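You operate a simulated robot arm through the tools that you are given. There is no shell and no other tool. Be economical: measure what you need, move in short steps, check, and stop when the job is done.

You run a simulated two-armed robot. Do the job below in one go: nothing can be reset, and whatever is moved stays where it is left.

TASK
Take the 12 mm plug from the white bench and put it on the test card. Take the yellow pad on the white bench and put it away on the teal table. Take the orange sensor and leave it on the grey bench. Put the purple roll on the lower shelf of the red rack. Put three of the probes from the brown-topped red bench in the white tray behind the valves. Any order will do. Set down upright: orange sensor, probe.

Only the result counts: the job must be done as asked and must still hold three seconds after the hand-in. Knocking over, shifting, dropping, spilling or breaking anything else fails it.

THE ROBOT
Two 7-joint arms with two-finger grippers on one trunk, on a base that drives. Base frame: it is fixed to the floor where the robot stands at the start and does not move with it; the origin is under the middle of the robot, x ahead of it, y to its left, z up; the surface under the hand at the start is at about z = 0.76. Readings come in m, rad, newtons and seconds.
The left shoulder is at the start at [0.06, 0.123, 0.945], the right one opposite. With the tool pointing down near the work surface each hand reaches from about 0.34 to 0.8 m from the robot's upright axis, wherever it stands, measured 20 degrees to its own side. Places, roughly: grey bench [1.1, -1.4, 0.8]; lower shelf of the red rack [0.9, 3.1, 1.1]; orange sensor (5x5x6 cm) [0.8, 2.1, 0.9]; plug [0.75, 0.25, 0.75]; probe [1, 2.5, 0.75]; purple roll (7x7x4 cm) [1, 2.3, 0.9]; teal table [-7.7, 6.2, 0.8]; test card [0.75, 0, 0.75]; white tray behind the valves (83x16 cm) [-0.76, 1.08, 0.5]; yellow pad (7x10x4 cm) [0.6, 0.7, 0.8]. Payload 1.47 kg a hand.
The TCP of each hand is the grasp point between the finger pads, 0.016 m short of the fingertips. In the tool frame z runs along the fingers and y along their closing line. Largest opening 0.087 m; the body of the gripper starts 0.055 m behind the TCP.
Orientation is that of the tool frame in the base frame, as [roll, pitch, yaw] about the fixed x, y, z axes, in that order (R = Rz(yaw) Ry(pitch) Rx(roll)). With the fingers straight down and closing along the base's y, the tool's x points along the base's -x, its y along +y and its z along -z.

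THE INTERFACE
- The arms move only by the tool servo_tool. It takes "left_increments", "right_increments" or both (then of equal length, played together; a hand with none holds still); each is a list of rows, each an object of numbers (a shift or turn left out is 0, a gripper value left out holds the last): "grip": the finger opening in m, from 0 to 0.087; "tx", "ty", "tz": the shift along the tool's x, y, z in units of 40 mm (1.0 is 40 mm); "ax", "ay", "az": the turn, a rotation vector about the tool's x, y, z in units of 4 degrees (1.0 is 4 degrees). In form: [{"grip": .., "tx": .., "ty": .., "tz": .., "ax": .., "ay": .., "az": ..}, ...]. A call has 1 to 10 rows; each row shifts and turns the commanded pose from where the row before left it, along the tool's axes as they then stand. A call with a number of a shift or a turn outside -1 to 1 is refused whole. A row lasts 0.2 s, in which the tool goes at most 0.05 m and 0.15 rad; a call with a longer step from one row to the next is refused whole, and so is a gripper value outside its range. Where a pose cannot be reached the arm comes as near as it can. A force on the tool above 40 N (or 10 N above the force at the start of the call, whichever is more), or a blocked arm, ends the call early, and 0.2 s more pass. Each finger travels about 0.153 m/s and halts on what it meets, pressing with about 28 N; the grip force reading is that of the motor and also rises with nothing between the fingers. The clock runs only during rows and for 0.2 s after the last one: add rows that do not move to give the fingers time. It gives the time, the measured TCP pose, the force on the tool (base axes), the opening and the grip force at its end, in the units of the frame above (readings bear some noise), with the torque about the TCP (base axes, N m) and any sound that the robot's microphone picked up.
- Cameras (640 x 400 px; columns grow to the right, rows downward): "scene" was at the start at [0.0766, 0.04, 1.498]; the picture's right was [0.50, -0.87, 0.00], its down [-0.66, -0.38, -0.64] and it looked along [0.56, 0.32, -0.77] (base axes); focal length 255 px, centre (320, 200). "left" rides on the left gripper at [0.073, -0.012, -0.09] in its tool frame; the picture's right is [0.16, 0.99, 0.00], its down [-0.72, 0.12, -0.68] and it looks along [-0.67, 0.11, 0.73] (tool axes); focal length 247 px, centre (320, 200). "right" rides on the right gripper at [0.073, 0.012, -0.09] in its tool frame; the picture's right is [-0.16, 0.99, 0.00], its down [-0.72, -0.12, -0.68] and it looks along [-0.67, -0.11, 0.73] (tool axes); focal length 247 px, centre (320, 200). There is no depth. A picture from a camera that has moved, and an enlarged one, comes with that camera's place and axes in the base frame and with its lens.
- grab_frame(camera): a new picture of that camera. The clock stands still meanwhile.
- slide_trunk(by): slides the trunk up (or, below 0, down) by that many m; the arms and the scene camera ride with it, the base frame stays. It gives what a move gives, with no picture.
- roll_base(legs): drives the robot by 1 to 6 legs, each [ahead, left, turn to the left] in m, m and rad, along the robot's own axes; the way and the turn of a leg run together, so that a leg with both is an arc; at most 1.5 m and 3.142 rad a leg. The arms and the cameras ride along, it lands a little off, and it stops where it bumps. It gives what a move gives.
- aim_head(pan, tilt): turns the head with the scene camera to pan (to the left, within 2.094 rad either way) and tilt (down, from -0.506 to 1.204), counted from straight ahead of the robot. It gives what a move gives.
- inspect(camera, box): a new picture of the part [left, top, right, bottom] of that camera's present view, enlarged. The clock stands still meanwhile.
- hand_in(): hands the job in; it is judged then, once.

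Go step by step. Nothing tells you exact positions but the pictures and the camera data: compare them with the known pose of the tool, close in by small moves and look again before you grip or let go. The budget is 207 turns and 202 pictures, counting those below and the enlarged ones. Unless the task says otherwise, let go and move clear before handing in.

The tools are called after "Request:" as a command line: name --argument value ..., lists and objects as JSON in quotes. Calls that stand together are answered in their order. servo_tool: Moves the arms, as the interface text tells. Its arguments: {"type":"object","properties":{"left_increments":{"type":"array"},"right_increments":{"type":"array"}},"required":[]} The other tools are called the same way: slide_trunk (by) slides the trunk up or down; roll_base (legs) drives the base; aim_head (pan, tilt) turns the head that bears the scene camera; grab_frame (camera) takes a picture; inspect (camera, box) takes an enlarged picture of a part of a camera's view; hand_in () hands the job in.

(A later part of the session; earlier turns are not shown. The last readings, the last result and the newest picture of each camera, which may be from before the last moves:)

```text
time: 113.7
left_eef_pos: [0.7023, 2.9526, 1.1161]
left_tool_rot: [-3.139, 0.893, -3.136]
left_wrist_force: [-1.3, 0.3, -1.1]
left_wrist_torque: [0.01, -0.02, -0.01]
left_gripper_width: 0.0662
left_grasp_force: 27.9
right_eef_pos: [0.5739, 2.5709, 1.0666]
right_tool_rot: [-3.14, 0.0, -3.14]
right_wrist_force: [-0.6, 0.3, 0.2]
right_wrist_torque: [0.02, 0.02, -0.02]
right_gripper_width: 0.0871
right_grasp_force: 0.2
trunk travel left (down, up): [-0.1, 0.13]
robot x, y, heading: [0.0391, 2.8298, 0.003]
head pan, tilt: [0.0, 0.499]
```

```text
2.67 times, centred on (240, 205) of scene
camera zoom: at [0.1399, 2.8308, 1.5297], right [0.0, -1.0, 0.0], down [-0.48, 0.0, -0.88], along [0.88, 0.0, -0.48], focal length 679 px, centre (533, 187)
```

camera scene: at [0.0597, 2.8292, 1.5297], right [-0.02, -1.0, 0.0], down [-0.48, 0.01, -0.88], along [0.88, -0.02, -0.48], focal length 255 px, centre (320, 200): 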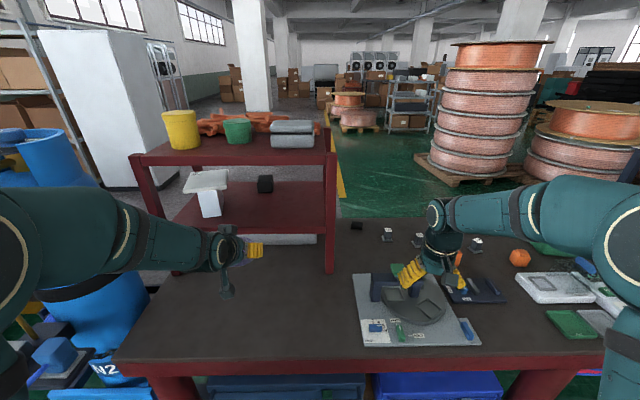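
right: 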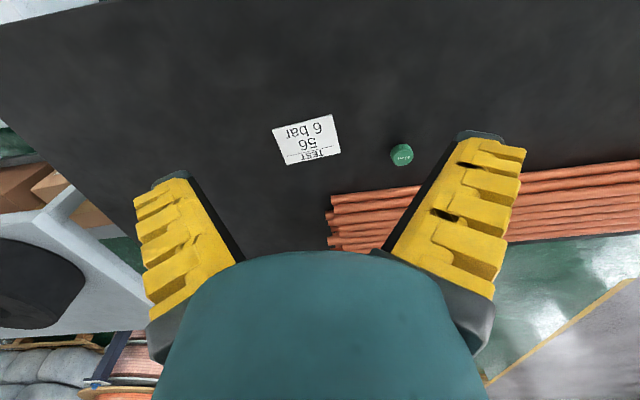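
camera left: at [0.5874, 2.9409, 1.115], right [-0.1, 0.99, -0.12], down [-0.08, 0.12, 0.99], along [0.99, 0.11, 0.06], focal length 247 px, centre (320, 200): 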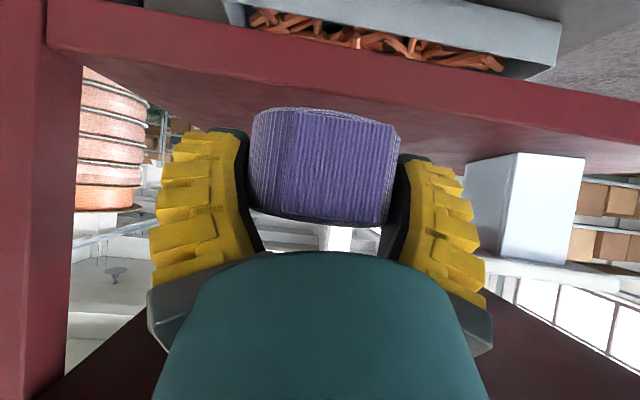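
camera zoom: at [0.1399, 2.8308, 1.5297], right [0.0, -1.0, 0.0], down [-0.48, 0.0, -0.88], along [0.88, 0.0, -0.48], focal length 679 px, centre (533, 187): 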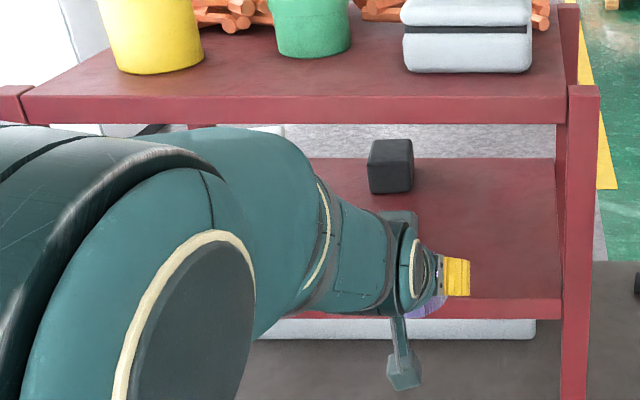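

Request:
servo_tool --left_increments '[{"tx": -0.57, "tz": 0.72}, {"tx": -0.57, "tz": 0.72}, {"tx": -0.57, "tz": 0.72}, {"tx": -0.45, "tz": 0.56}, {}]'

Request:
grab_frame --camera "left"

Request:
inspect --camera "scene" --box '[160, 150, 320, 250]'

```text
time: 114.8
left_eef_pos: [0.8403, 2.9517, 1.1141]
left_tool_rot: [-3.14, 0.893, -3.139]
left_wrist_force: [-0.2, -0.5, -0.4]
left_wrist_torque: [0.01, 0.03, 0.01]
left_gripper_width: 0.0663
left_grasp_force: 28.1
right_eef_pos: [0.5751, 2.5691, 1.0667]
right_tool_rot: [-3.141, -0.001, -3.14]
right_wrist_force: [-0.5, 0.1, 0.0]
right_wrist_torque: [-0.01, 0.01, 0.01]
right_gripper_width: 0.0867
right_grasp_force: 0.1
trunk travel left (down, up): [-0.1, 0.13]
robot x, y, heading: [0.0373, 2.8304, 0.003]
head pan, tilt: [0.0, 0.499]
```

```text
137 pictures are left
camera left: at [0.7253, 2.9397, 1.1125], right [-0.1, 0.99, -0.12], down [-0.08, 0.12, 0.99], along [0.99, 0.11, 0.06], focal length 247 px, centre (320, 200)
```

left: 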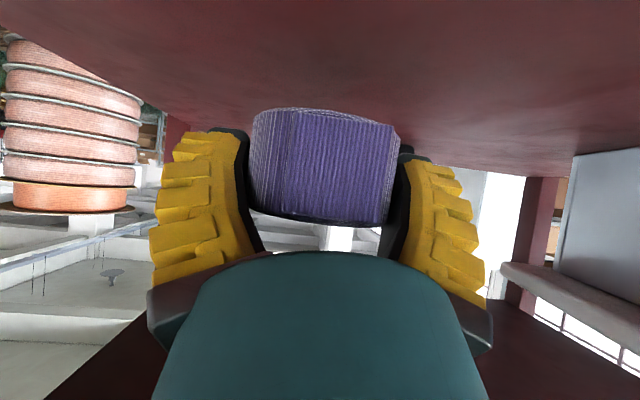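

```text
4.00 times, centred on (240, 200) of scene
camera zoom: at [0.14, 2.8309, 1.5297], right [0.0, -1.0, 0.0], down [-0.48, 0.0, -0.88], along [0.88, 0.0, -0.48], focal length 1019 px, centre (640, 200)
```

zoom: 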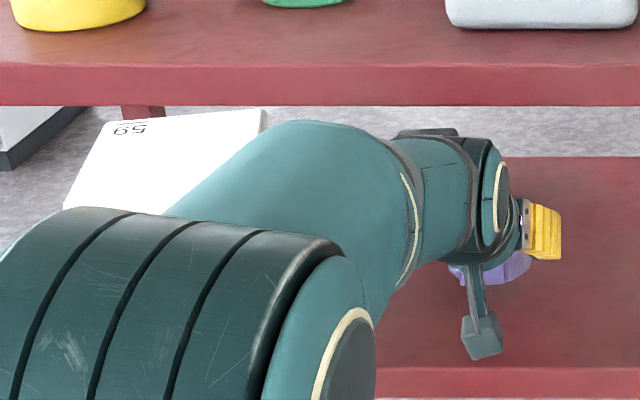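

Request:
servo_tool --left_increments '[{"tx": 0.195, "tz": 0.157}, {"tx": 0.195, "tz": 0.157}, {"tx": 0.1, "tz": 0.08}, {}]'

Request:
grab_frame --camera "left"

```text
time: 115.8
left_eef_pos: [0.8426, 2.953, 1.0887]
left_tool_rot: [-3.141, 0.894, -3.139]
left_wrist_force: [-0.9, -0.4, -2.0]
left_wrist_torque: [0.05, -0.01, 0.02]
left_gripper_width: 0.0662
left_grasp_force: 27.9
right_eef_pos: [0.5752, 2.5714, 1.0658]
right_tool_rot: [3.141, 0.0, -3.141]
right_wrist_force: [0.3, -0.9, -0.2]
right_wrist_torque: [0.0, -0.03, 0.02]
right_gripper_width: 0.0871
right_grasp_force: 0.1
trunk travel left (down, up): [-0.1, 0.13]
robot x, y, heading: [0.0389, 2.8301, 0.003]
head pan, tilt: [0.0, 0.499]
```

```text
135 pictures are left
camera left: at [0.7275, 2.9404, 1.0871], right [-0.1, 0.99, -0.12], down [-0.08, 0.12, 0.99], along [0.99, 0.11, 0.06], focal length 247 px, centre (320, 200)
```

left: 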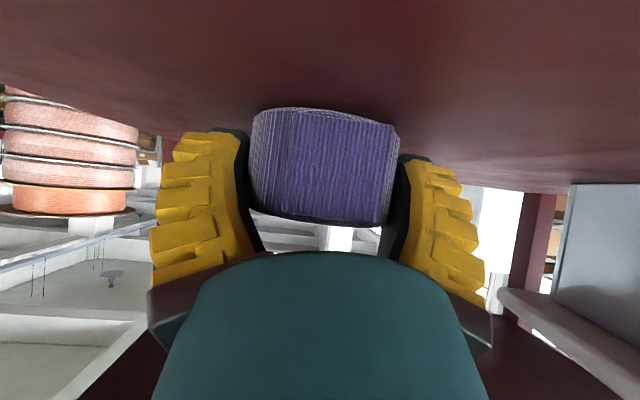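

Close to contact. A few more millimetres down, in small steps.

Request:
servo_tool --left_increments '[{"tx": 0.06, "tz": 0.048}, {"tx": 0.06, "tz": 0.048}, {"tx": 0.04, "tz": 0.03}, {}]'

```text
time: 116.8
left_eef_pos: [0.8419, 2.9533, 1.0842]
left_tool_rot: [-3.14, 0.904, -3.136]
left_wrist_force: [4.7, 4.0, 24.9]
left_wrist_torque: [-0.26, 0.04, -0.13]
left_gripper_width: 0.0674
left_grasp_force: 28.0
right_eef_pos: [0.5742, 2.5696, 1.0665]
right_tool_rot: [3.141, 0.002, -3.14]
right_wrist_force: [-0.1, 0.0, 0.3]
right_wrist_torque: [-0.03, 0.03, 0.02]
right_gripper_width: 0.0871
right_grasp_force: 0.0
trunk travel left (down, up): [-0.1, 0.13]
robot x, y, heading: [0.0421, 2.8291, 0.001]
head pan, tilt: [0.0, 0.499]
```

Request:
servo_tool --left_increments '[{"tx": -0.07, "tz": -0.055}, {"grip": 0.072}, {"grip": 0.08}, {"grip": 0.087}, {}, {"tx": 0.3, "tz": -0.39}, {"tx": 0.5, "tz": -0.7}, {"tx": 0.55, "tz": -0.78}, {"tx": 0.55, "tz": -0.78}, {}]'

Request:
grab_frame --camera "left"

Request:
inspect --camera "scene" --box '[160, 150, 320, 250]'

```text
time: 119.0
left_eef_pos: [0.7111, 2.9524, 1.0894]
left_tool_rot: [-3.141, 0.892, -3.138]
left_wrist_force: [0.6, -0.4, -0.5]
left_wrist_torque: [0.02, 0.0, 0.01]
left_gripper_width: 0.0868
left_grasp_force: 0.1
right_eef_pos: [0.5771, 2.5708, 1.0669]
right_tool_rot: [-3.142, 0.001, -3.14]
right_wrist_force: [0.3, -0.4, -0.3]
right_wrist_torque: [0.01, -0.03, 0.03]
right_gripper_width: 0.0871
right_grasp_force: 0.2
trunk travel left (down, up): [-0.1, 0.13]
robot x, y, heading: [0.0353, 2.828, 0.004]
head pan, tilt: [0.0, 0.499]
```

```text
134 pictures are left
camera left: at [0.596, 2.94, 1.0882], right [-0.1, 0.99, -0.12], down [-0.08, 0.12, 0.99], along [0.99, 0.11, 0.06], focal length 247 px, centre (320, 200)
```

left: 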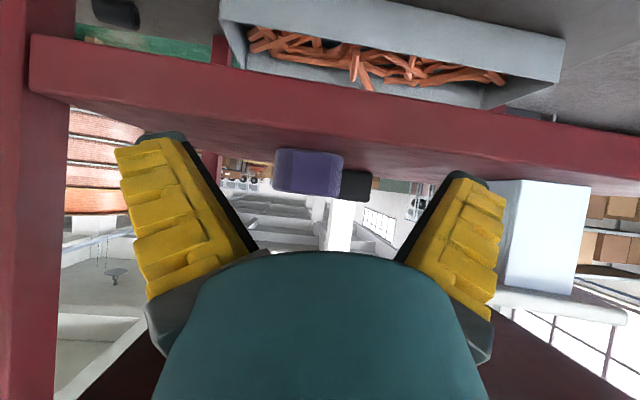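

```text
4.00 times, centred on (240, 200) of scene
camera zoom: at [0.1411, 2.8309, 1.5296], right [0.0, -1.0, 0.0], down [-0.48, 0.0, -0.88], along [0.88, 0.0, -0.48], focal length 1019 px, centre (640, 200)
```

zoom: 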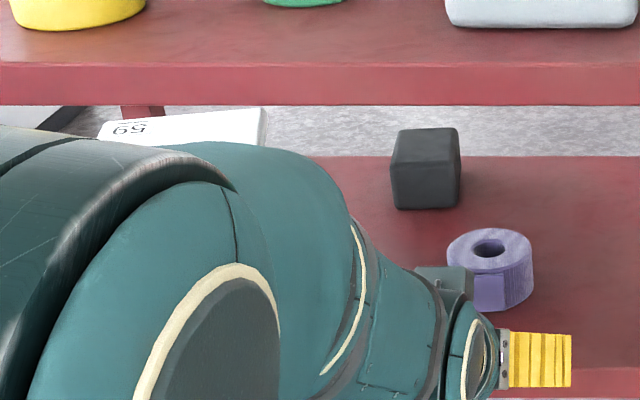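

The roll stands on the lower shelf. Now I'll back the left hand out and straighten it.

Request:
servo_tool --left_increments '[{"tx": 0.3, "tz": -0.9}, {"tx": 0.3, "tz": -0.9}, {"ay": 1}, {"ay": 1}, {"ay": 1}, {"ay": 1}, {"ay": 1}, {"ay": 1}, {"ay": 1}, {"ay": 1}]'

Request:
servo_tool --left_increments '[{"ay": 1}, {"ay": 1}, {"ay": 1}, {"ay": 1}, {"ay": 0.7}, {"tx": 0.5}, {"tx": 0.5}]'

Request:
roll_base --legs '[[-0.1, 0, 0], [0, -0.6, 0]]'

Request:
aim_head --pan 0.0 --tilt 1.0

Request:
grab_frame --camera "scene"

```text
time: 121.2
left_eef_pos: [0.6411, 2.9501, 1.1169]
left_tool_rot: [-3.139, 0.336, -3.138]
left_wrist_force: [0.4, 0.6, -0.1]
left_wrist_torque: [0.0, 0.0, 0.0]
left_gripper_width: 0.0872
left_grasp_force: 0.1
right_eef_pos: [0.576, 2.5695, 1.0663]
right_tool_rot: [-3.141, 0.0, 3.141]
right_wrist_force: [0.2, 0.0, 0.0]
right_wrist_torque: [-0.02, 0.02, -0.04]
right_gripper_width: 0.0871
right_grasp_force: 0.0
trunk travel left (down, up): [-0.1, 0.13]
robot x, y, heading: [0.0331, 2.8288, 0.004]
head pan, tilt: [0.0, 0.499]
```

```text
time: 122.8
left_eef_pos: [0.6014, 2.9511, 1.1182]
left_tool_rot: [-3.142, 0.009, -3.138]
left_wrist_force: [-0.2, -0.1, 0.1]
left_wrist_torque: [0.01, -0.01, -0.01]
left_gripper_width: 0.087
left_grasp_force: 0.0
right_eef_pos: [0.5751, 2.5713, 1.0666]
right_tool_rot: [-3.141, -0.001, -3.141]
right_wrist_force: [0.7, -0.1, -0.2]
right_wrist_torque: [-0.03, -0.04, -0.03]
right_gripper_width: 0.087
right_grasp_force: 0.0
trunk travel left (down, up): [-0.1, 0.13]
robot x, y, heading: [0.04, 2.8277, -0.001]
head pan, tilt: [0.0, 0.499]
```

```text
time: 129.4
left_eef_pos: [0.5017, 2.3413, 1.1171]
left_tool_rot: [-3.141, 0.005, -3.137]
left_wrist_force: [-0.4, -0.3, -0.1]
left_wrist_torque: [-0.01, -0.02, -0.02]
left_gripper_width: 0.0869
left_grasp_force: 0.1
right_eef_pos: [0.4773, 1.9603, 1.0654]
right_tool_rot: [3.141, 0.0, -3.14]
right_wrist_force: [-0.1, 0.0, 0.1]
right_wrist_torque: [-0.02, -0.03, 0.01]
right_gripper_width: 0.0868
right_grasp_force: 0.1
trunk travel left (down, up): [-0.1, 0.13]
robot x, y, heading: [-0.0617, 2.2238, 0.002]
head pan, tilt: [0.0, 0.499]
```

```text
time: 130.3
left_eef_pos: [0.5022, 2.3419, 1.1166]
left_tool_rot: [-3.141, 0.008, -3.139]
left_wrist_force: [-0.4, 0.4, -0.9]
left_wrist_torque: [0.01, -0.01, 0.01]
left_gripper_width: 0.0867
left_grasp_force: 0.1
right_eef_pos: [0.4777, 1.9602, 1.0666]
right_tool_rot: [-3.142, -0.001, -3.141]
right_wrist_force: [0.5, -0.5, 0.7]
right_wrist_torque: [0.01, 0.03, 0.01]
right_gripper_width: 0.0871
right_grasp_force: 0.1
trunk travel left (down, up): [-0.1, 0.13]
robot x, y, heading: [-0.0575, 2.2192, -0.001]
head pan, tilt: [0.0, 1.0]
```

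```text
132 pictures are left
camera scene: at [0.0202, 2.2209, 1.4887], right [0.0, -1.0, 0.0], down [-0.84, 0.0, -0.54], along [0.54, 0.0, -0.84], focal length 255 px, centre (320, 200)
```

scene: 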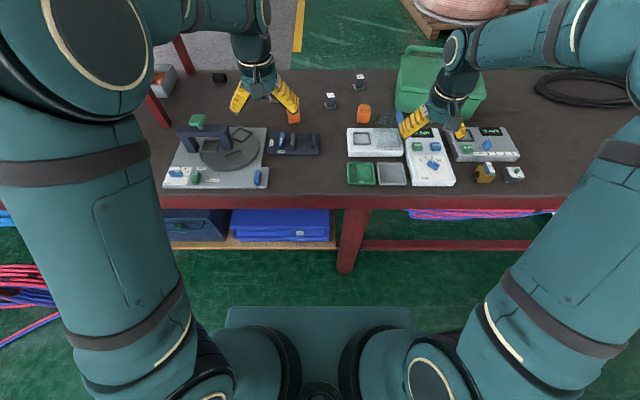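

Now the probes: drive in and approach P59 with the left hand and P29 with the right.

Request:
roll_base --legs '[[0.19, 0, 0]]'

Request:
servo_tool --left_increments '[{"tx": -0.65, "ty": 0.2, "ay": -0.8}, {"tx": -0.65, "ty": 0.2, "ay": -0.8}, {"tx": -0.65, "ty": 0.2, "ay": -0.8}, {"tx": -0.65, "ty": 0.2, "ay": -0.8}, {"tx": -0.65, "ty": 0.2, "ay": -0.8}, {"tx": -0.65, "ty": 0.2, "tz": 0.4}, {"tx": -0.65, "ty": 0.2, "tz": 0.6}, {"ty": 0.2, "tz": 0.6}, {"tz": 0.6}, {}]' --right_increments '[{"tx": -0.5, "ty": 0.5}, {"tx": -0.5, "ty": 0.5}, {"tx": -0.5, "ty": 0.5}, {"tx": -0.5, "ty": 0.5}, {"tx": -0.5, "ty": 0.5}, {"tx": -0.5, "ty": 0.5}, {"tx": -0.5, "ty": 0.5}, {"tx": -0.5, "ty": 0.5}, {"tx": -0.5, "ty": 0.5, "tz": 0.5}, {"tx": -0.5, "ty": 0.5, "tz": 0.5}]'

Request:
grab_frame --camera "left"

Request:
grab_frame --camera "right"

Request:
grab_frame --camera "scene"

```text
time: 131.9
left_eef_pos: [0.6976, 2.3429, 1.1167]
left_tool_rot: [-3.14, 0.007, -3.137]
left_wrist_force: [0.3, -0.7, -0.9]
left_wrist_torque: [0.01, 0.02, 0.02]
left_gripper_width: 0.0869
left_grasp_force: 0.1
right_eef_pos: [0.6726, 1.9634, 1.0649]
right_tool_rot: [3.14, -0.003, -3.136]
right_wrist_force: [0.4, -0.1, 0.5]
right_wrist_torque: [0.0, 0.02, -0.01]
right_gripper_width: 0.087
right_grasp_force: 0.1
trunk travel left (down, up): [-0.1, 0.13]
robot x, y, heading: [0.1331, 2.2211, 0.001]
head pan, tilt: [0.0, 1.0]
```

```text
time: 134.1
left_eef_pos: [0.902, 2.41, 1.0629]
left_tool_rot: [-3.141, 0.288, -3.135]
left_wrist_force: [1.0, -0.7, -0.5]
left_wrist_torque: [0.0, -0.01, 0.01]
left_gripper_width: 0.0869
left_grasp_force: 0.0
right_eef_pos: [0.8725, 2.1622, 1.0235]
right_tool_rot: [3.141, -0.001, -3.136]
right_wrist_force: [0.3, -0.9, -0.1]
right_wrist_torque: [0.0, -0.01, -0.02]
right_gripper_width: 0.087
right_grasp_force: 0.1
trunk travel left (down, up): [-0.1, 0.13]
robot x, y, heading: [0.1342, 2.2186, 0.009]
head pan, tilt: [0.0, 1.0]
```

```text
131 pictures are left
camera left: at [0.8066, 2.3972, 1.1275], right [-0.16, 0.99, -0.05], down [0.5, 0.12, 0.86], along [0.85, 0.11, -0.51], focal length 247 px, centre (320, 200)
```

left: 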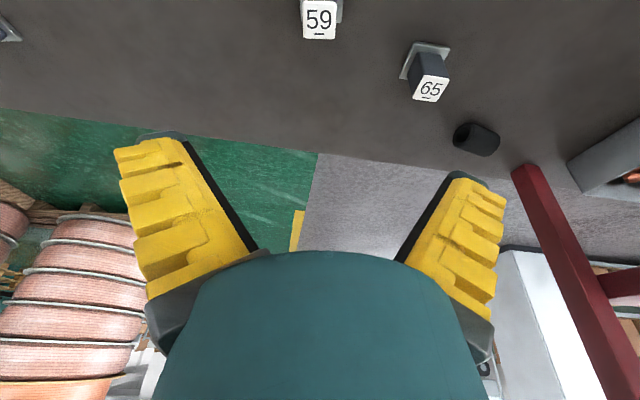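

```text
130 pictures are left
camera right: at [0.8005, 2.1728, 1.1129], right [0.15, 0.99, 0.0], down [0.72, -0.11, 0.68], along [0.67, -0.1, -0.73], focal length 247 px, centre (320, 200)
```

right: 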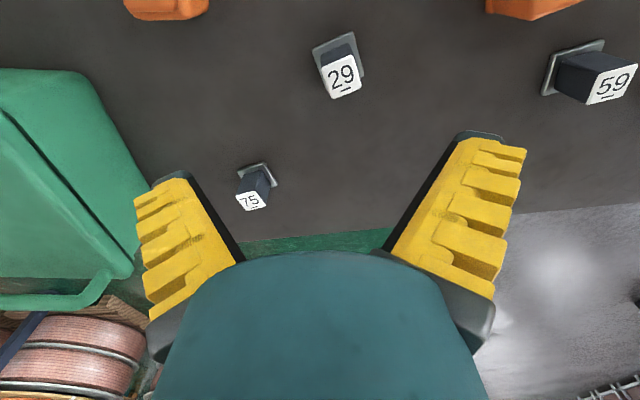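

```text
129 pictures are left
camera scene: at [0.2155, 2.2222, 1.4886], right [0.0, -1.0, 0.0], down [-0.84, 0.0, -0.54], along [0.54, 0.0, -0.84], focal length 255 px, centre (320, 200)
```

scene: 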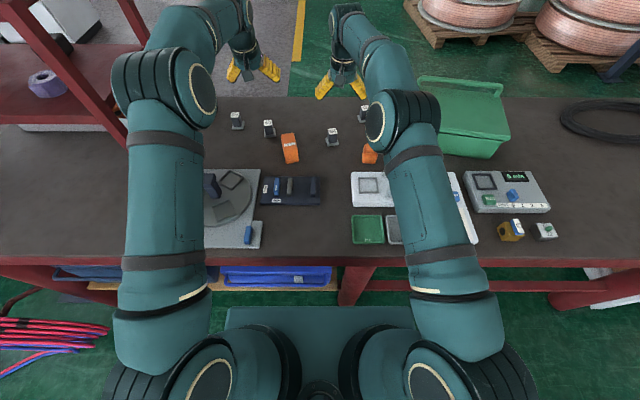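

Request:
servo_tool --left_increments '[{"ay": 1, "ty": -0.27}, {"ay": 1}, {"ay": 1}, {"ay": 1}, {"ay": 0.12}, {"tz": 0.6}, {"tz": 0.7}, {"tz": 0.7}, {"tz": 0.7}, {}]' --right_increments '[{"ty": 0.45}, {"tz": 0.4}, {"tz": 0.5}, {"tz": 0.5}, {"tz": 0.4}, {}, {}, {}, {}, {}]'

Request:
grab_frame --camera "left"

Request:
grab_frame --camera "right"

```text
time: 136.3
left_eef_pos: [0.8814, 2.4012, 0.9526]
left_tool_rot: [-3.139, 0.0, -3.137]
left_wrist_force: [0.2, -0.1, -0.6]
left_wrist_torque: [0.01, -0.01, 0.0]
left_gripper_width: 0.0872
left_grasp_force: 0.1
left hand out of reach, approached as far as the arm can: row 3, 4
right_eef_pos: [0.8724, 2.1804, 0.9531]
right_tool_rot: [3.14, 0.0, -3.136]
right_wrist_force: [0.3, 0.6, -0.1]
right_wrist_torque: [0.02, 0.0, 0.07]
right_gripper_width: 0.0868
right_grasp_force: 0.0
trunk travel left (down, up): [-0.1, 0.13]
robot x, y, heading: [0.136, 2.217, 0.008]
head pan, tilt: [0.0, 1.0]
```

```text
128 pictures are left
camera left: at [0.8084, 2.3899, 1.0418], right [-0.16, 0.99, 0.0], down [0.72, 0.12, 0.68], along [0.67, 0.11, -0.73], focal length 247 px, centre (320, 200)
```

left: 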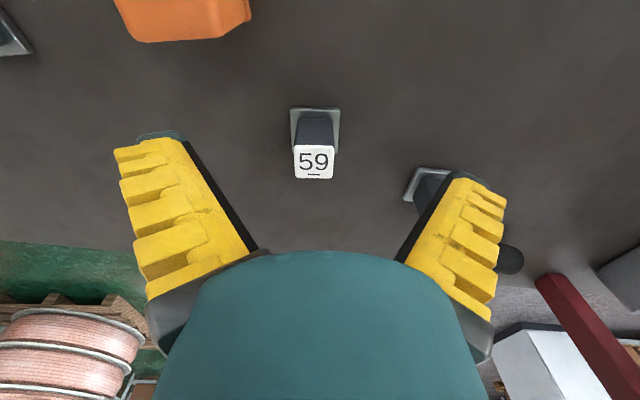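

```text
127 pictures are left
camera right: at [0.7993, 2.1917, 1.0427], right [0.15, 0.99, 0.0], down [0.72, -0.11, 0.68], along [0.67, -0.1, -0.73], focal length 247 px, centre (320, 200)
```

right: 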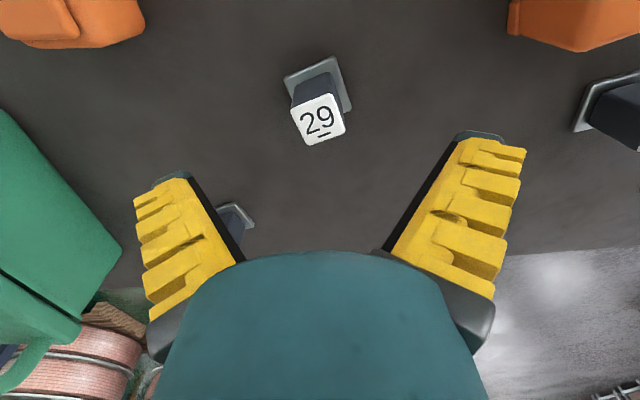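

Request:
roll_base --legs '[[0.02, 0, -0.006]]'

Request:
servo_tool --left_increments '[{"ay": -0.6, "az": -0.7}, {"ay": -0.6, "az": -0.8}, {"tx": -0.18, "az": -0.8}, {}]' --right_increments '[{"tx": 0.6}, {}, {}, {}]'

Request:
grab_frame --camera "left"

Request:
grab_frame --camera "right"

```text
time: 137.1
left_eef_pos: [0.9029, 2.3976, 0.9516]
left_tool_rot: [-3.14, -0.001, -3.141]
left_wrist_force: [0.0, -0.6, -0.1]
left_wrist_torque: [-0.01, 0.03, 0.0]
left_gripper_width: 0.087
left_grasp_force: 0.0
right_eef_pos: [0.8923, 2.1764, 0.9546]
right_tool_rot: [-3.141, -0.003, 3.14]
right_wrist_force: [0.5, 0.5, 0.1]
right_wrist_torque: [0.0, 0.04, -0.02]
right_gripper_width: 0.0869
right_grasp_force: 0.0
trunk travel left (down, up): [-0.1, 0.13]
robot x, y, heading: [0.1549, 2.2195, 0.002]
head pan, tilt: [0.0, 1.0]
```

```text
time: 138.1
left_eef_pos: [0.9096, 2.3977, 0.952]
left_tool_rot: [-3.131, 0.083, -2.979]
left_wrist_force: [0.0, -0.5, -0.1]
left_wrist_torque: [0.0, 0.02, 0.01]
left_gripper_width: 0.0872
left_grasp_force: 0.0
right_eef_pos: [0.8684, 2.1783, 0.9545]
right_tool_rot: [3.141, 0.003, 3.139]
right_wrist_force: [0.2, 0.6, -2.0]
right_wrist_torque: [-0.03, 0.01, -0.01]
right_gripper_width: 0.0871
right_grasp_force: 0.0
trunk travel left (down, up): [-0.1, 0.13]
robot x, y, heading: [0.1544, 2.2188, -0.002]
head pan, tilt: [0.0, 1.0]
```

```text
126 pictures are left
camera left: at [0.8318, 2.3744, 1.0356], right [-0.31, 0.95, -0.02], down [0.64, 0.23, 0.74], along [0.7, 0.22, -0.68], focal length 247 px, centre (320, 200)
```

left: 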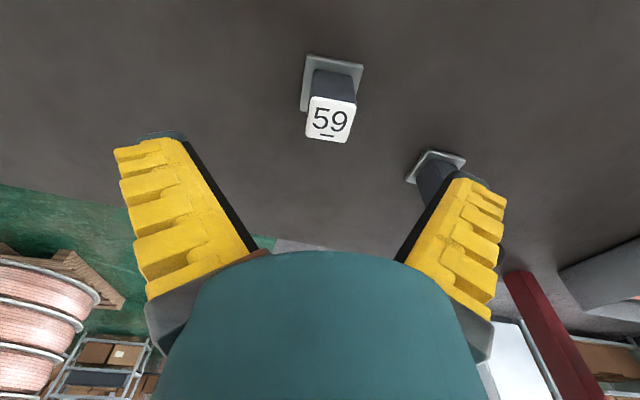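

```text
125 pictures are left
camera right: at [0.7957, 2.1881, 1.0441], right [0.16, 0.99, 0.0], down [0.72, -0.12, 0.68], along [0.67, -0.11, -0.73], focal length 247 px, centre (320, 200)
```

right: 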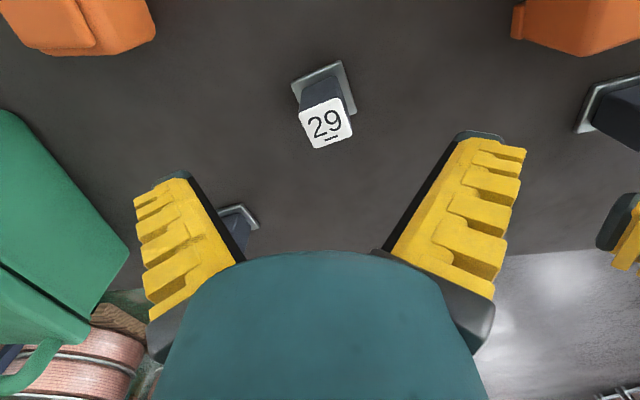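

Request:
servo_tool --left_increments '[{"tx": 0.1, "ty": 0.14, "tz": 0.4}, {"tx": 0.06, "tz": 0.5}, {"tx": 0.06, "tz": 0.5}, {"tz": 0.4}, {}]' --right_increments '[{"ty": 0.05, "tz": 0.4}, {"tz": 0.5}, {"tz": 0.5}, {"tz": 0.45}, {}]'

Request:
grab_frame --camera "left"

Request:
grab_frame --camera "right"

```text
time: 139.3
left_eef_pos: [0.9071, 2.4018, 0.8807]
left_tool_rot: [-3.13, 0.083, -2.982]
left_wrist_force: [0.1, -0.2, -0.4]
left_wrist_torque: [-0.01, 0.02, 0.02]
left_gripper_width: 0.087
left_grasp_force: 0.2
right_eef_pos: [0.8665, 2.1798, 0.88]
right_tool_rot: [-3.141, 0.0, 3.141]
right_wrist_force: [-0.3, 0.8, 0.4]
right_wrist_torque: [0.0, 0.01, 0.0]
right_gripper_width: 0.0868
right_grasp_force: 0.0
trunk travel left (down, up): [-0.1, 0.13]
robot x, y, heading: [0.1559, 2.2197, -0.0]
head pan, tilt: [0.0, 1.0]
```

```text
124 pictures are left
camera left: at [0.8301, 2.3786, 0.9636], right [-0.31, 0.95, -0.02], down [0.64, 0.23, 0.74], along [0.7, 0.22, -0.68], focal length 247 px, centre (320, 200)
```

left: 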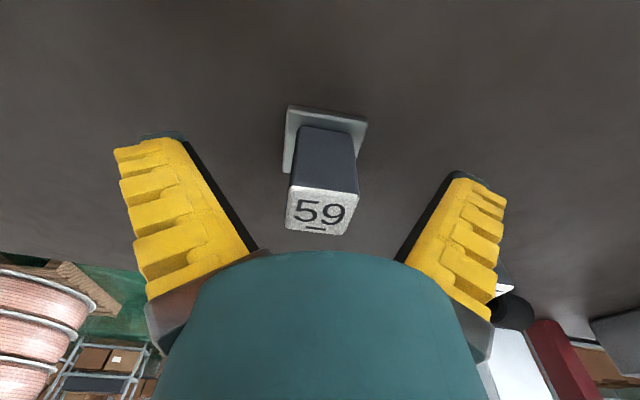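

```text
123 pictures are left
camera right: at [0.7947, 2.1896, 0.9691], right [0.16, 0.99, 0.0], down [0.72, -0.12, 0.68], along [0.67, -0.11, -0.73], focal length 247 px, centre (320, 200)
```

right: 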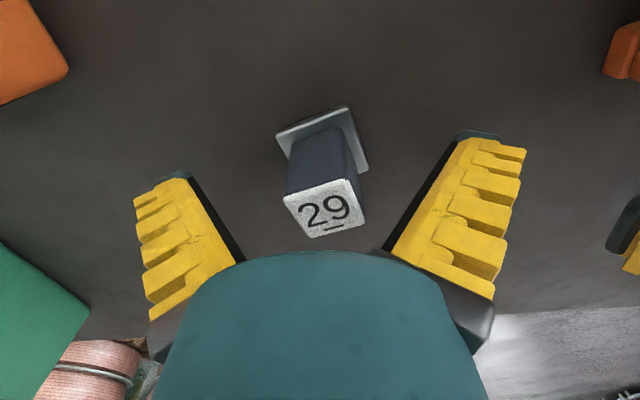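

Both probes are between the fingers; grip and lift.

Request:
servo_tool --left_increments '[{"grip": 0.05}, {"grip": 0.02}, {}, {}, {"tz": -0.4}, {"tz": -0.8}, {"tz": -0.8}, {"tz": -0.8}, {"tz": -0.8}, {}]' --right_increments '[{"grip": 0.05}, {"grip": 0.02}, {}, {}, {"tz": -0.4}, {"tz": -0.8}, {"tz": -0.8}, {"tz": -0.8}, {"tz": -0.8}, {}]'

Request:
grab_frame --camera "left"

Request:
grab_frame --camera "right"

```text
time: 141.5
left_eef_pos: [0.8961, 2.4037, 1.0242]
left_tool_rot: [-3.132, 0.083, -2.981]
left_wrist_force: [0.1, -0.6, -1.3]
left_wrist_torque: [0.0, -0.03, 0.0]
left_gripper_width: 0.0259
left_grasp_force: 5.7
right_eef_pos: [0.8671, 2.1795, 1.0237]
right_tool_rot: [3.141, -0.001, 3.141]
right_wrist_force: [1.0, -0.3, -0.3]
right_wrist_torque: [0.02, -0.02, 0.01]
right_gripper_width: 0.0231
right_grasp_force: 27.5
trunk travel left (down, up): [-0.1, 0.13]
robot x, y, heading: [0.1574, 2.2188, 0.001]
head pan, tilt: [0.0, 1.0]
```

```text
122 pictures are left
camera left: at [0.8183, 2.38, 1.1076], right [-0.31, 0.95, -0.02], down [0.64, 0.23, 0.74], along [0.7, 0.22, -0.68], focal length 247 px, centre (320, 200)
```

left: 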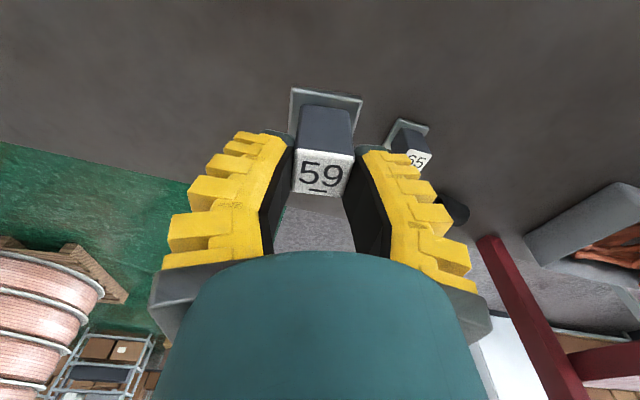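

```text
121 pictures are left
camera right: at [0.795, 2.1909, 1.1125], right [0.16, 0.99, 0.0], down [0.72, -0.12, 0.68], along [0.67, -0.11, -0.73], focal length 247 px, centre (320, 200)
```

right: 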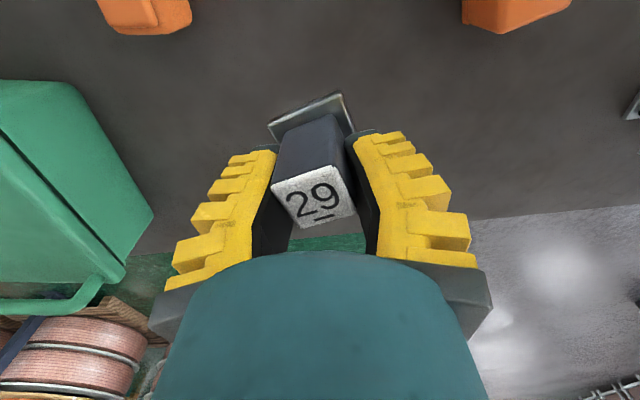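

The left probe seems to have slipped lower in the grip; tighten both hands at once.

Request:
servo_tool --left_increments '[{"grip": 0.0}, {}, {}]' --right_increments '[{"grip": 0.0}, {}, {}]'

Request:
grab_frame --camera "left"

Request:
grab_frame --camera "right"

```text
time: 142.3
left_eef_pos: [0.8954, 2.4032, 1.0253]
left_tool_rot: [-3.133, 0.083, -2.981]
left_wrist_force: [-0.8, 0.0, -0.8]
left_wrist_torque: [-0.02, -0.01, 0.02]
left_gripper_width: 0.0198
left_grasp_force: 28.2
right_eef_pos: [0.8659, 2.1796, 1.0235]
right_tool_rot: [-3.141, 0.0, 3.138]
right_wrist_force: [0.1, -0.2, -0.3]
right_wrist_torque: [0.02, 0.01, 0.0]
right_gripper_width: 0.0232
right_grasp_force: 28.5
trunk travel left (down, up): [-0.1, 0.13]
robot x, y, heading: [0.1538, 2.2188, -0.005]
head pan, tilt: [0.0, 1.0]
```

```text
120 pictures are left
camera left: at [0.8181, 2.3801, 1.1076], right [-0.31, 0.95, -0.02], down [0.64, 0.23, 0.74], along [0.7, 0.22, -0.68], focal length 247 px, centre (320, 200)
```

left: 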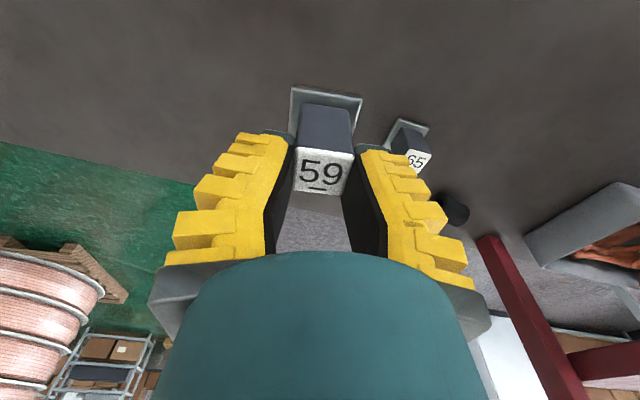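

```text
119 pictures are left
camera right: at [0.7947, 2.1908, 1.1124], right [0.16, 0.99, 0.0], down [0.72, -0.12, 0.68], along [0.67, -0.11, -0.73], focal length 247 px, centre (320, 200)
```

right: 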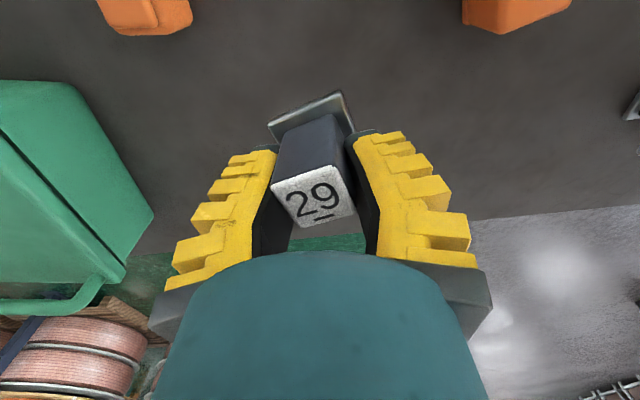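

P59 is held only by the tips, so I'll set it back down and re-grip deeper.

Request:
servo_tool --left_increments '[{"tz": 0.8}, {"tz": 0.8}, {"tz": 0.7}, {"tz": 0.5}, {"tz": 0.15}, {"tz": 0.1}, {}]'

Request:
grab_frame --camera "left"

```text
time: 143.9
left_eef_pos: [0.9034, 2.3998, 0.9046]
left_tool_rot: [-3.132, 0.084, -2.982]
left_wrist_force: [0.1, -1.5, 8.4]
left_wrist_torque: [-0.08, 0.2, 0.0]
left_gripper_width: 0.0209
left_grasp_force: 27.9
right_eef_pos: [0.8658, 2.1797, 1.024]
right_tool_rot: [-3.141, 0.001, 3.14]
right_wrist_force: [-0.2, 0.3, -1.5]
right_wrist_torque: [0.0, -0.04, 0.0]
right_gripper_width: 0.023
right_grasp_force: 28.1
trunk travel left (down, up): [-0.1, 0.13]
robot x, y, heading: [0.1574, 2.2227, -0.001]
head pan, tilt: [0.0, 1.0]
```

```text
118 pictures are left
camera left: at [0.8269, 2.3769, 0.9877], right [-0.31, 0.95, -0.02], down [0.64, 0.23, 0.74], along [0.71, 0.21, -0.67], focal length 247 px, centre (320, 200)
```

left: 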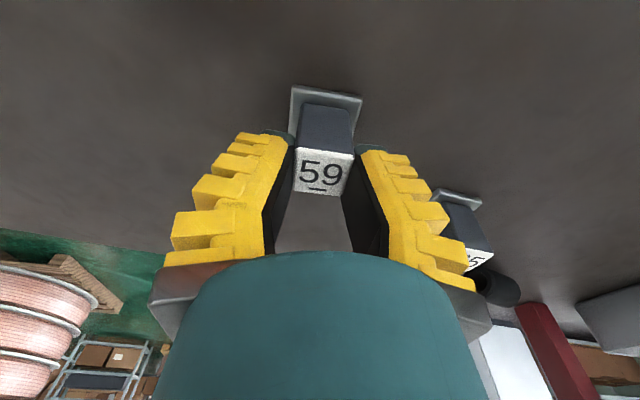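

Request:
servo_tool --left_increments '[{"grip": 0.04}, {"grip": 0.07}, {}, {"tz": 0.35, "tx": 0.03}, {"tz": 0.37, "tx": 0.03}, {}]'

Request:
grab_frame --camera "left"

```text
time: 145.3
left_eef_pos: [0.9056, 2.4014, 0.875]
left_tool_rot: [-3.131, 0.085, -2.982]
left_wrist_force: [-0.3, 0.4, -0.3]
left_wrist_torque: [-0.01, 0.0, 0.01]
left_gripper_width: 0.0734
left_grasp_force: 2.5
right_eef_pos: [0.8667, 2.1799, 1.0235]
right_tool_rot: [3.141, 0.0, 3.14]
right_wrist_force: [0.4, 0.2, -1.8]
right_wrist_torque: [0.0, 0.0, 0.03]
right_gripper_width: 0.0229
right_grasp_force: 28.2
trunk travel left (down, up): [-0.1, 0.13]
robot x, y, heading: [0.1537, 2.2214, 0.003]
head pan, tilt: [0.0, 1.0]
```

```text
117 pictures are left
camera left: at [0.8283, 2.378, 0.9582], right [-0.31, 0.95, -0.02], down [0.64, 0.23, 0.74], along [0.7, 0.22, -0.68], focal length 247 px, centre (320, 200)
```

left: 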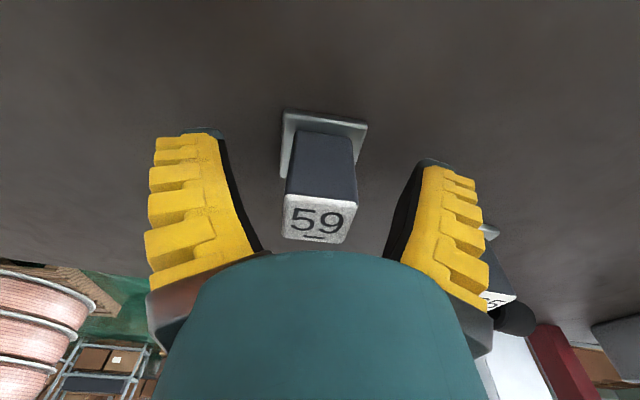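

Request:
servo_tool --left_increments '[{"grip": 0.0}, {}, {}, {}, {"tz": -0.4}, {"tz": -0.8}, {"tz": -0.8}, {"tz": -0.8}, {"tz": -0.8}, {}]'

Request:
grab_frame --camera "left"

```text
time: 147.5
left_eef_pos: [0.8946, 2.4027, 1.018]
left_tool_rot: [-3.131, 0.083, -2.982]
left_wrist_force: [0.8, 0.9, -0.9]
left_wrist_torque: [0.0, 0.01, 0.0]
left_gripper_width: 0.0179
left_grasp_force: 28.4
right_eef_pos: [0.868, 2.1793, 1.0247]
right_tool_rot: [-3.142, -0.002, 3.141]
right_wrist_force: [0.0, -0.6, -0.4]
right_wrist_torque: [0.0, 0.02, -0.01]
right_gripper_width: 0.0223
right_grasp_force: 27.9
trunk travel left (down, up): [-0.1, 0.13]
robot x, y, heading: [0.1521, 2.2168, 0.0]
head pan, tilt: [0.0, 1.0]
```

```text
116 pictures are left
camera left: at [0.8164, 2.3793, 1.1012], right [-0.31, 0.95, -0.02], down [0.64, 0.23, 0.74], along [0.7, 0.22, -0.68], focal length 247 px, centre (320, 200)
```

left: 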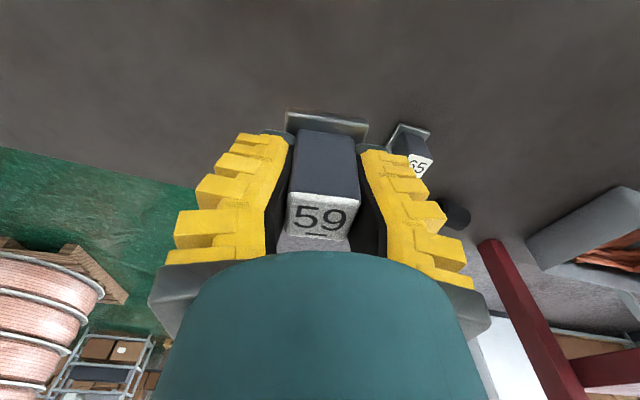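

Both probes are secure. Retract both hands, back away, turn around toward the tray station and look.

Request:
servo_tool --left_increments '[{"tx": 0.8, "ty": 0.13, "tz": -0.1}, {"tx": 0.8, "ty": 0.13, "tz": -0.1}, {"tx": 0.8, "ty": 0.13, "tz": -0.1}, {"tx": 0.8, "ty": 0.13, "tz": -0.1}, {"tx": 0.8, "ty": 0.13, "tz": -0.1}, {"tx": 0.8, "ty": 0.13, "tz": -0.1}, {"tx": 0.8, "ty": 0.13, "tz": -0.1}, {"tx": 0.8, "ty": 0.13, "tz": -0.1}]' --right_increments '[{"tx": 0.8, "tz": -0.1}, {"tx": 0.8, "tz": -0.1}, {"tx": 0.8, "tz": -0.1}, {"tx": 0.8, "tz": -0.1}, {"tx": 0.8, "tz": -0.1}, {"tx": 0.8, "tz": -0.1}, {"tx": 0.8, "tz": -0.1}, {"tx": 0.8, "tz": -0.1}]'

Request:
roll_base --legs '[[-0.3, 0, 0], [0, 0, 3.14]]'

Request:
aim_head --pan 0.6 --tilt 0.6

Request:
grab_frame --camera "scene"

```text
time: 149.3
left_eef_pos: [0.6291, 2.4003, 1.0303]
left_tool_rot: [-3.131, 0.083, -2.981]
left_wrist_force: [-0.9, 0.5, -0.8]
left_wrist_torque: [0.01, -0.01, -0.01]
left_gripper_width: 0.0179
left_grasp_force: 28.0
right_eef_pos: [0.6128, 2.1788, 1.0562]
right_tool_rot: [3.14, 0.001, 3.14]
right_wrist_force: [-0.7, 0.1, -0.9]
right_wrist_torque: [0.01, -0.04, 0.01]
right_gripper_width: 0.0221
right_grasp_force: 27.6
trunk travel left (down, up): [-0.1, 0.13]
robot x, y, heading: [0.1583, 2.218, -0.0]
head pan, tilt: [0.0, 1.0]
```

```text
time: 158.8
left_eef_pos: [-0.6114, 2.021, 1.0291]
left_tool_rot: [-3.132, 0.083, 0.198]
left_wrist_force: [0.2, 0.7, -0.3]
left_wrist_torque: [0.0, 0.01, 0.04]
left_gripper_width: 0.018
left_grasp_force: 28.3
right_eef_pos: [-0.6021, 2.2441, 1.0566]
right_tool_rot: [3.141, -0.001, 0.036]
right_wrist_force: [0.7, 0.8, 0.1]
right_wrist_torque: [-0.01, 0.05, 0.0]
right_gripper_width: 0.0216
right_grasp_force: 27.4
trunk travel left (down, up): [-0.1, 0.13]
robot x, y, heading: [-0.1411, 2.22, -3.102]
head pan, tilt: [0.0, 1.0]
```

```text
time: 159.8
left_eef_pos: [-0.6111, 2.0218, 1.0286]
left_tool_rot: [-3.13, 0.082, 0.199]
left_wrist_force: [0.3, 0.2, -0.6]
left_wrist_torque: [0.02, 0.01, 0.01]
left_gripper_width: 0.0182
left_grasp_force: 27.6
right_eef_pos: [-0.6036, 2.2419, 1.0561]
right_tool_rot: [3.141, 0.0, 0.038]
right_wrist_force: [0.4, 0.0, 0.1]
right_wrist_torque: [0.0, -0.01, -0.01]
right_gripper_width: 0.0215
right_grasp_force: 27.7
trunk travel left (down, up): [-0.1, 0.13]
robot x, y, heading: [-0.1452, 2.2225, -3.106]
head pan, tilt: [0.6, 0.6]
```

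```text
115 pictures are left
camera scene: at [-0.2246, 2.1684, 1.5206], right [-0.59, 0.8, 0.0], down [0.45, 0.34, -0.82], along [-0.66, -0.49, -0.57], focal length 255 px, centre (320, 200)
```

scene: 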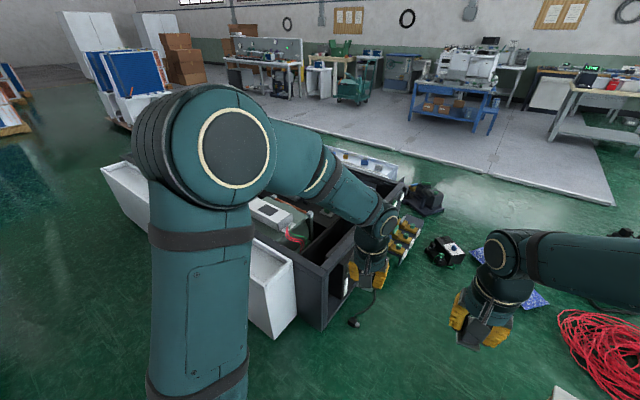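

Request:
roll_base --legs '[[0, 0, -0.036], [0, 1.05, 0]]'

Request:
aim_head --pan 0.0 --tilt 1.0

Request:
grab_frame --camera "scene"

Request:
grab_frame --camera "left"

```text
time: 169.8
left_eef_pos: [-0.6264, 0.9814, 1.0278]
left_tool_rot: [-3.131, 0.083, 0.15]
left_wrist_force: [0.5, -0.7, -0.4]
left_wrist_torque: [-0.04, -0.02, -0.02]
left_gripper_width: 0.0181
left_grasp_force: 28.1
right_eef_pos: [-0.6078, 1.203, 1.0561]
right_tool_rot: [-3.14, 0.001, -0.012]
right_wrist_force: [-0.6, 0.2, 0.0]
right_wrist_torque: [-0.02, -0.02, -0.01]
right_gripper_width: 0.0206
right_grasp_force: 27.5
trunk travel left (down, up): [-0.1, 0.13]
robot x, y, heading: [-0.1506, 1.1585, 3.127]
head pan, tilt: [0.6, 0.6]
```

```text
time: 170.8
left_eef_pos: [-0.6261, 0.9819, 1.0297]
left_tool_rot: [-3.13, 0.083, 0.15]
left_wrist_force: [0.9, -0.3, -1.3]
left_wrist_torque: [-0.02, 0.0, 0.03]
left_gripper_width: 0.0178
left_grasp_force: 28.0
right_eef_pos: [-0.607, 1.2028, 1.056]
right_tool_rot: [-3.141, 0.0, -0.008]
right_wrist_force: [0.1, 1.0, -0.9]
right_wrist_torque: [-0.01, -0.02, -0.01]
right_gripper_width: 0.0205
right_grasp_force: 28.3
trunk travel left (down, up): [-0.1, 0.13]
robot x, y, heading: [-0.1489, 1.1573, 3.129]
head pan, tilt: [0.0, 1.0]
```

```text
114 pictures are left
camera scene: at [-0.229, 1.1596, 1.4886], right [0.01, 1.0, 0.0], down [0.84, -0.01, -0.54], along [-0.54, 0.01, -0.84], focal length 255 px, centre (320, 200)
```

scene: 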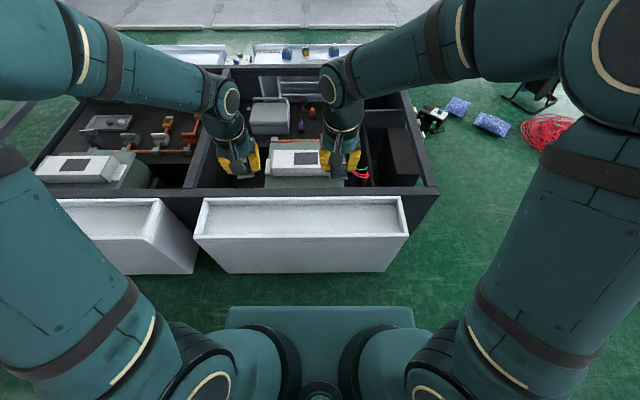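

```text
113 pictures are left
camera left: at [-0.5489, 1.0044, 1.1118], right [0.3, -0.95, -0.02], down [-0.64, -0.22, 0.74], along [-0.71, -0.21, -0.68], focal length 247 px, centre (320, 200)
```

left: 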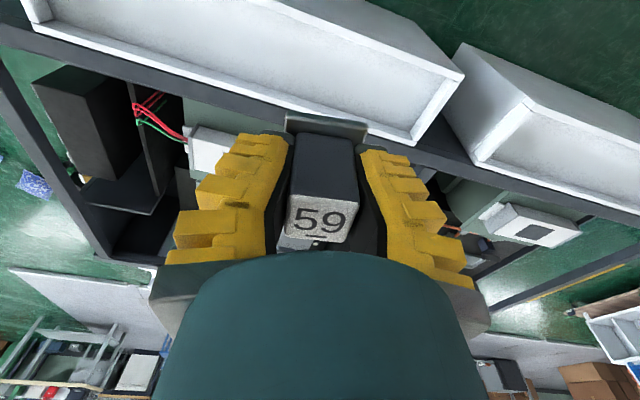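

Request:
inspect --camera "scene" --box '[180, 40, 440, 202]'

Request:
inspect --camera "scene" --box '[180, 180, 420, 290]'

Request:
inspect --camera "scene" --box '[20, 80, 260, 230]'

```text
2.46 times, centred on (310, 121) of scene
camera zoom: at [-0.229, 1.1596, 1.4886], right [0.01, 1.0, 0.0], down [0.84, -0.01, -0.54], along [-0.54, 0.01, -0.84], focal length 627 px, centre (345, 394)
```

zoom: 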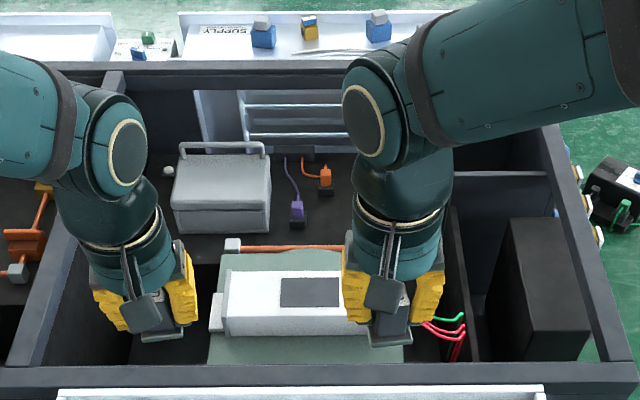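

```text
2.67 times, centred on (300, 235) of scene
camera zoom: at [-0.229, 1.1596, 1.4886], right [0.01, 1.0, 0.0], down [0.84, -0.01, -0.54], along [-0.54, 0.01, -0.84], focal length 679 px, centre (373, 107)
```

zoom: 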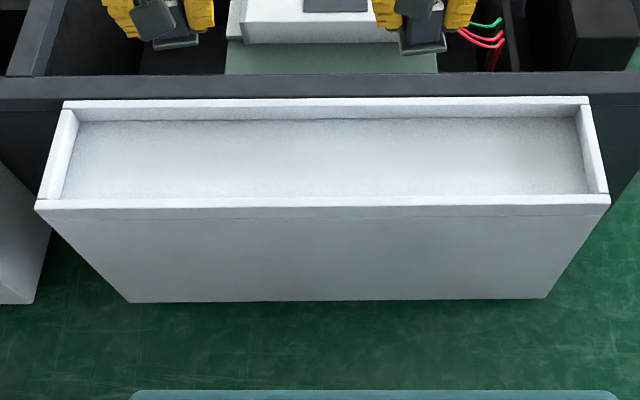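

```text
2.67 times, centred on (140, 155) of scene
camera zoom: at [-0.229, 1.1596, 1.4886], right [0.01, 1.0, 0.0], down [0.84, -0.01, -0.54], along [-0.54, 0.01, -0.84], focal length 679 px, centre (800, 320)
```

zoom: 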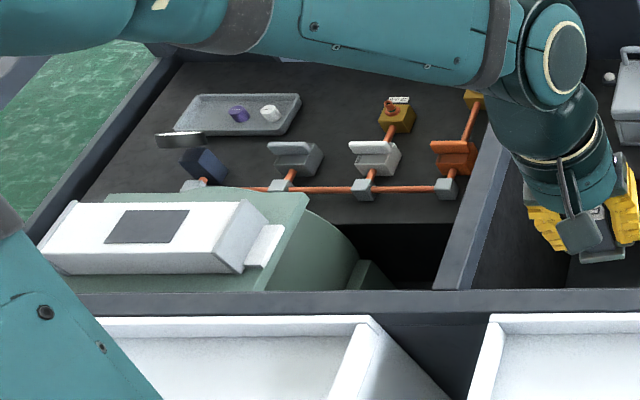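

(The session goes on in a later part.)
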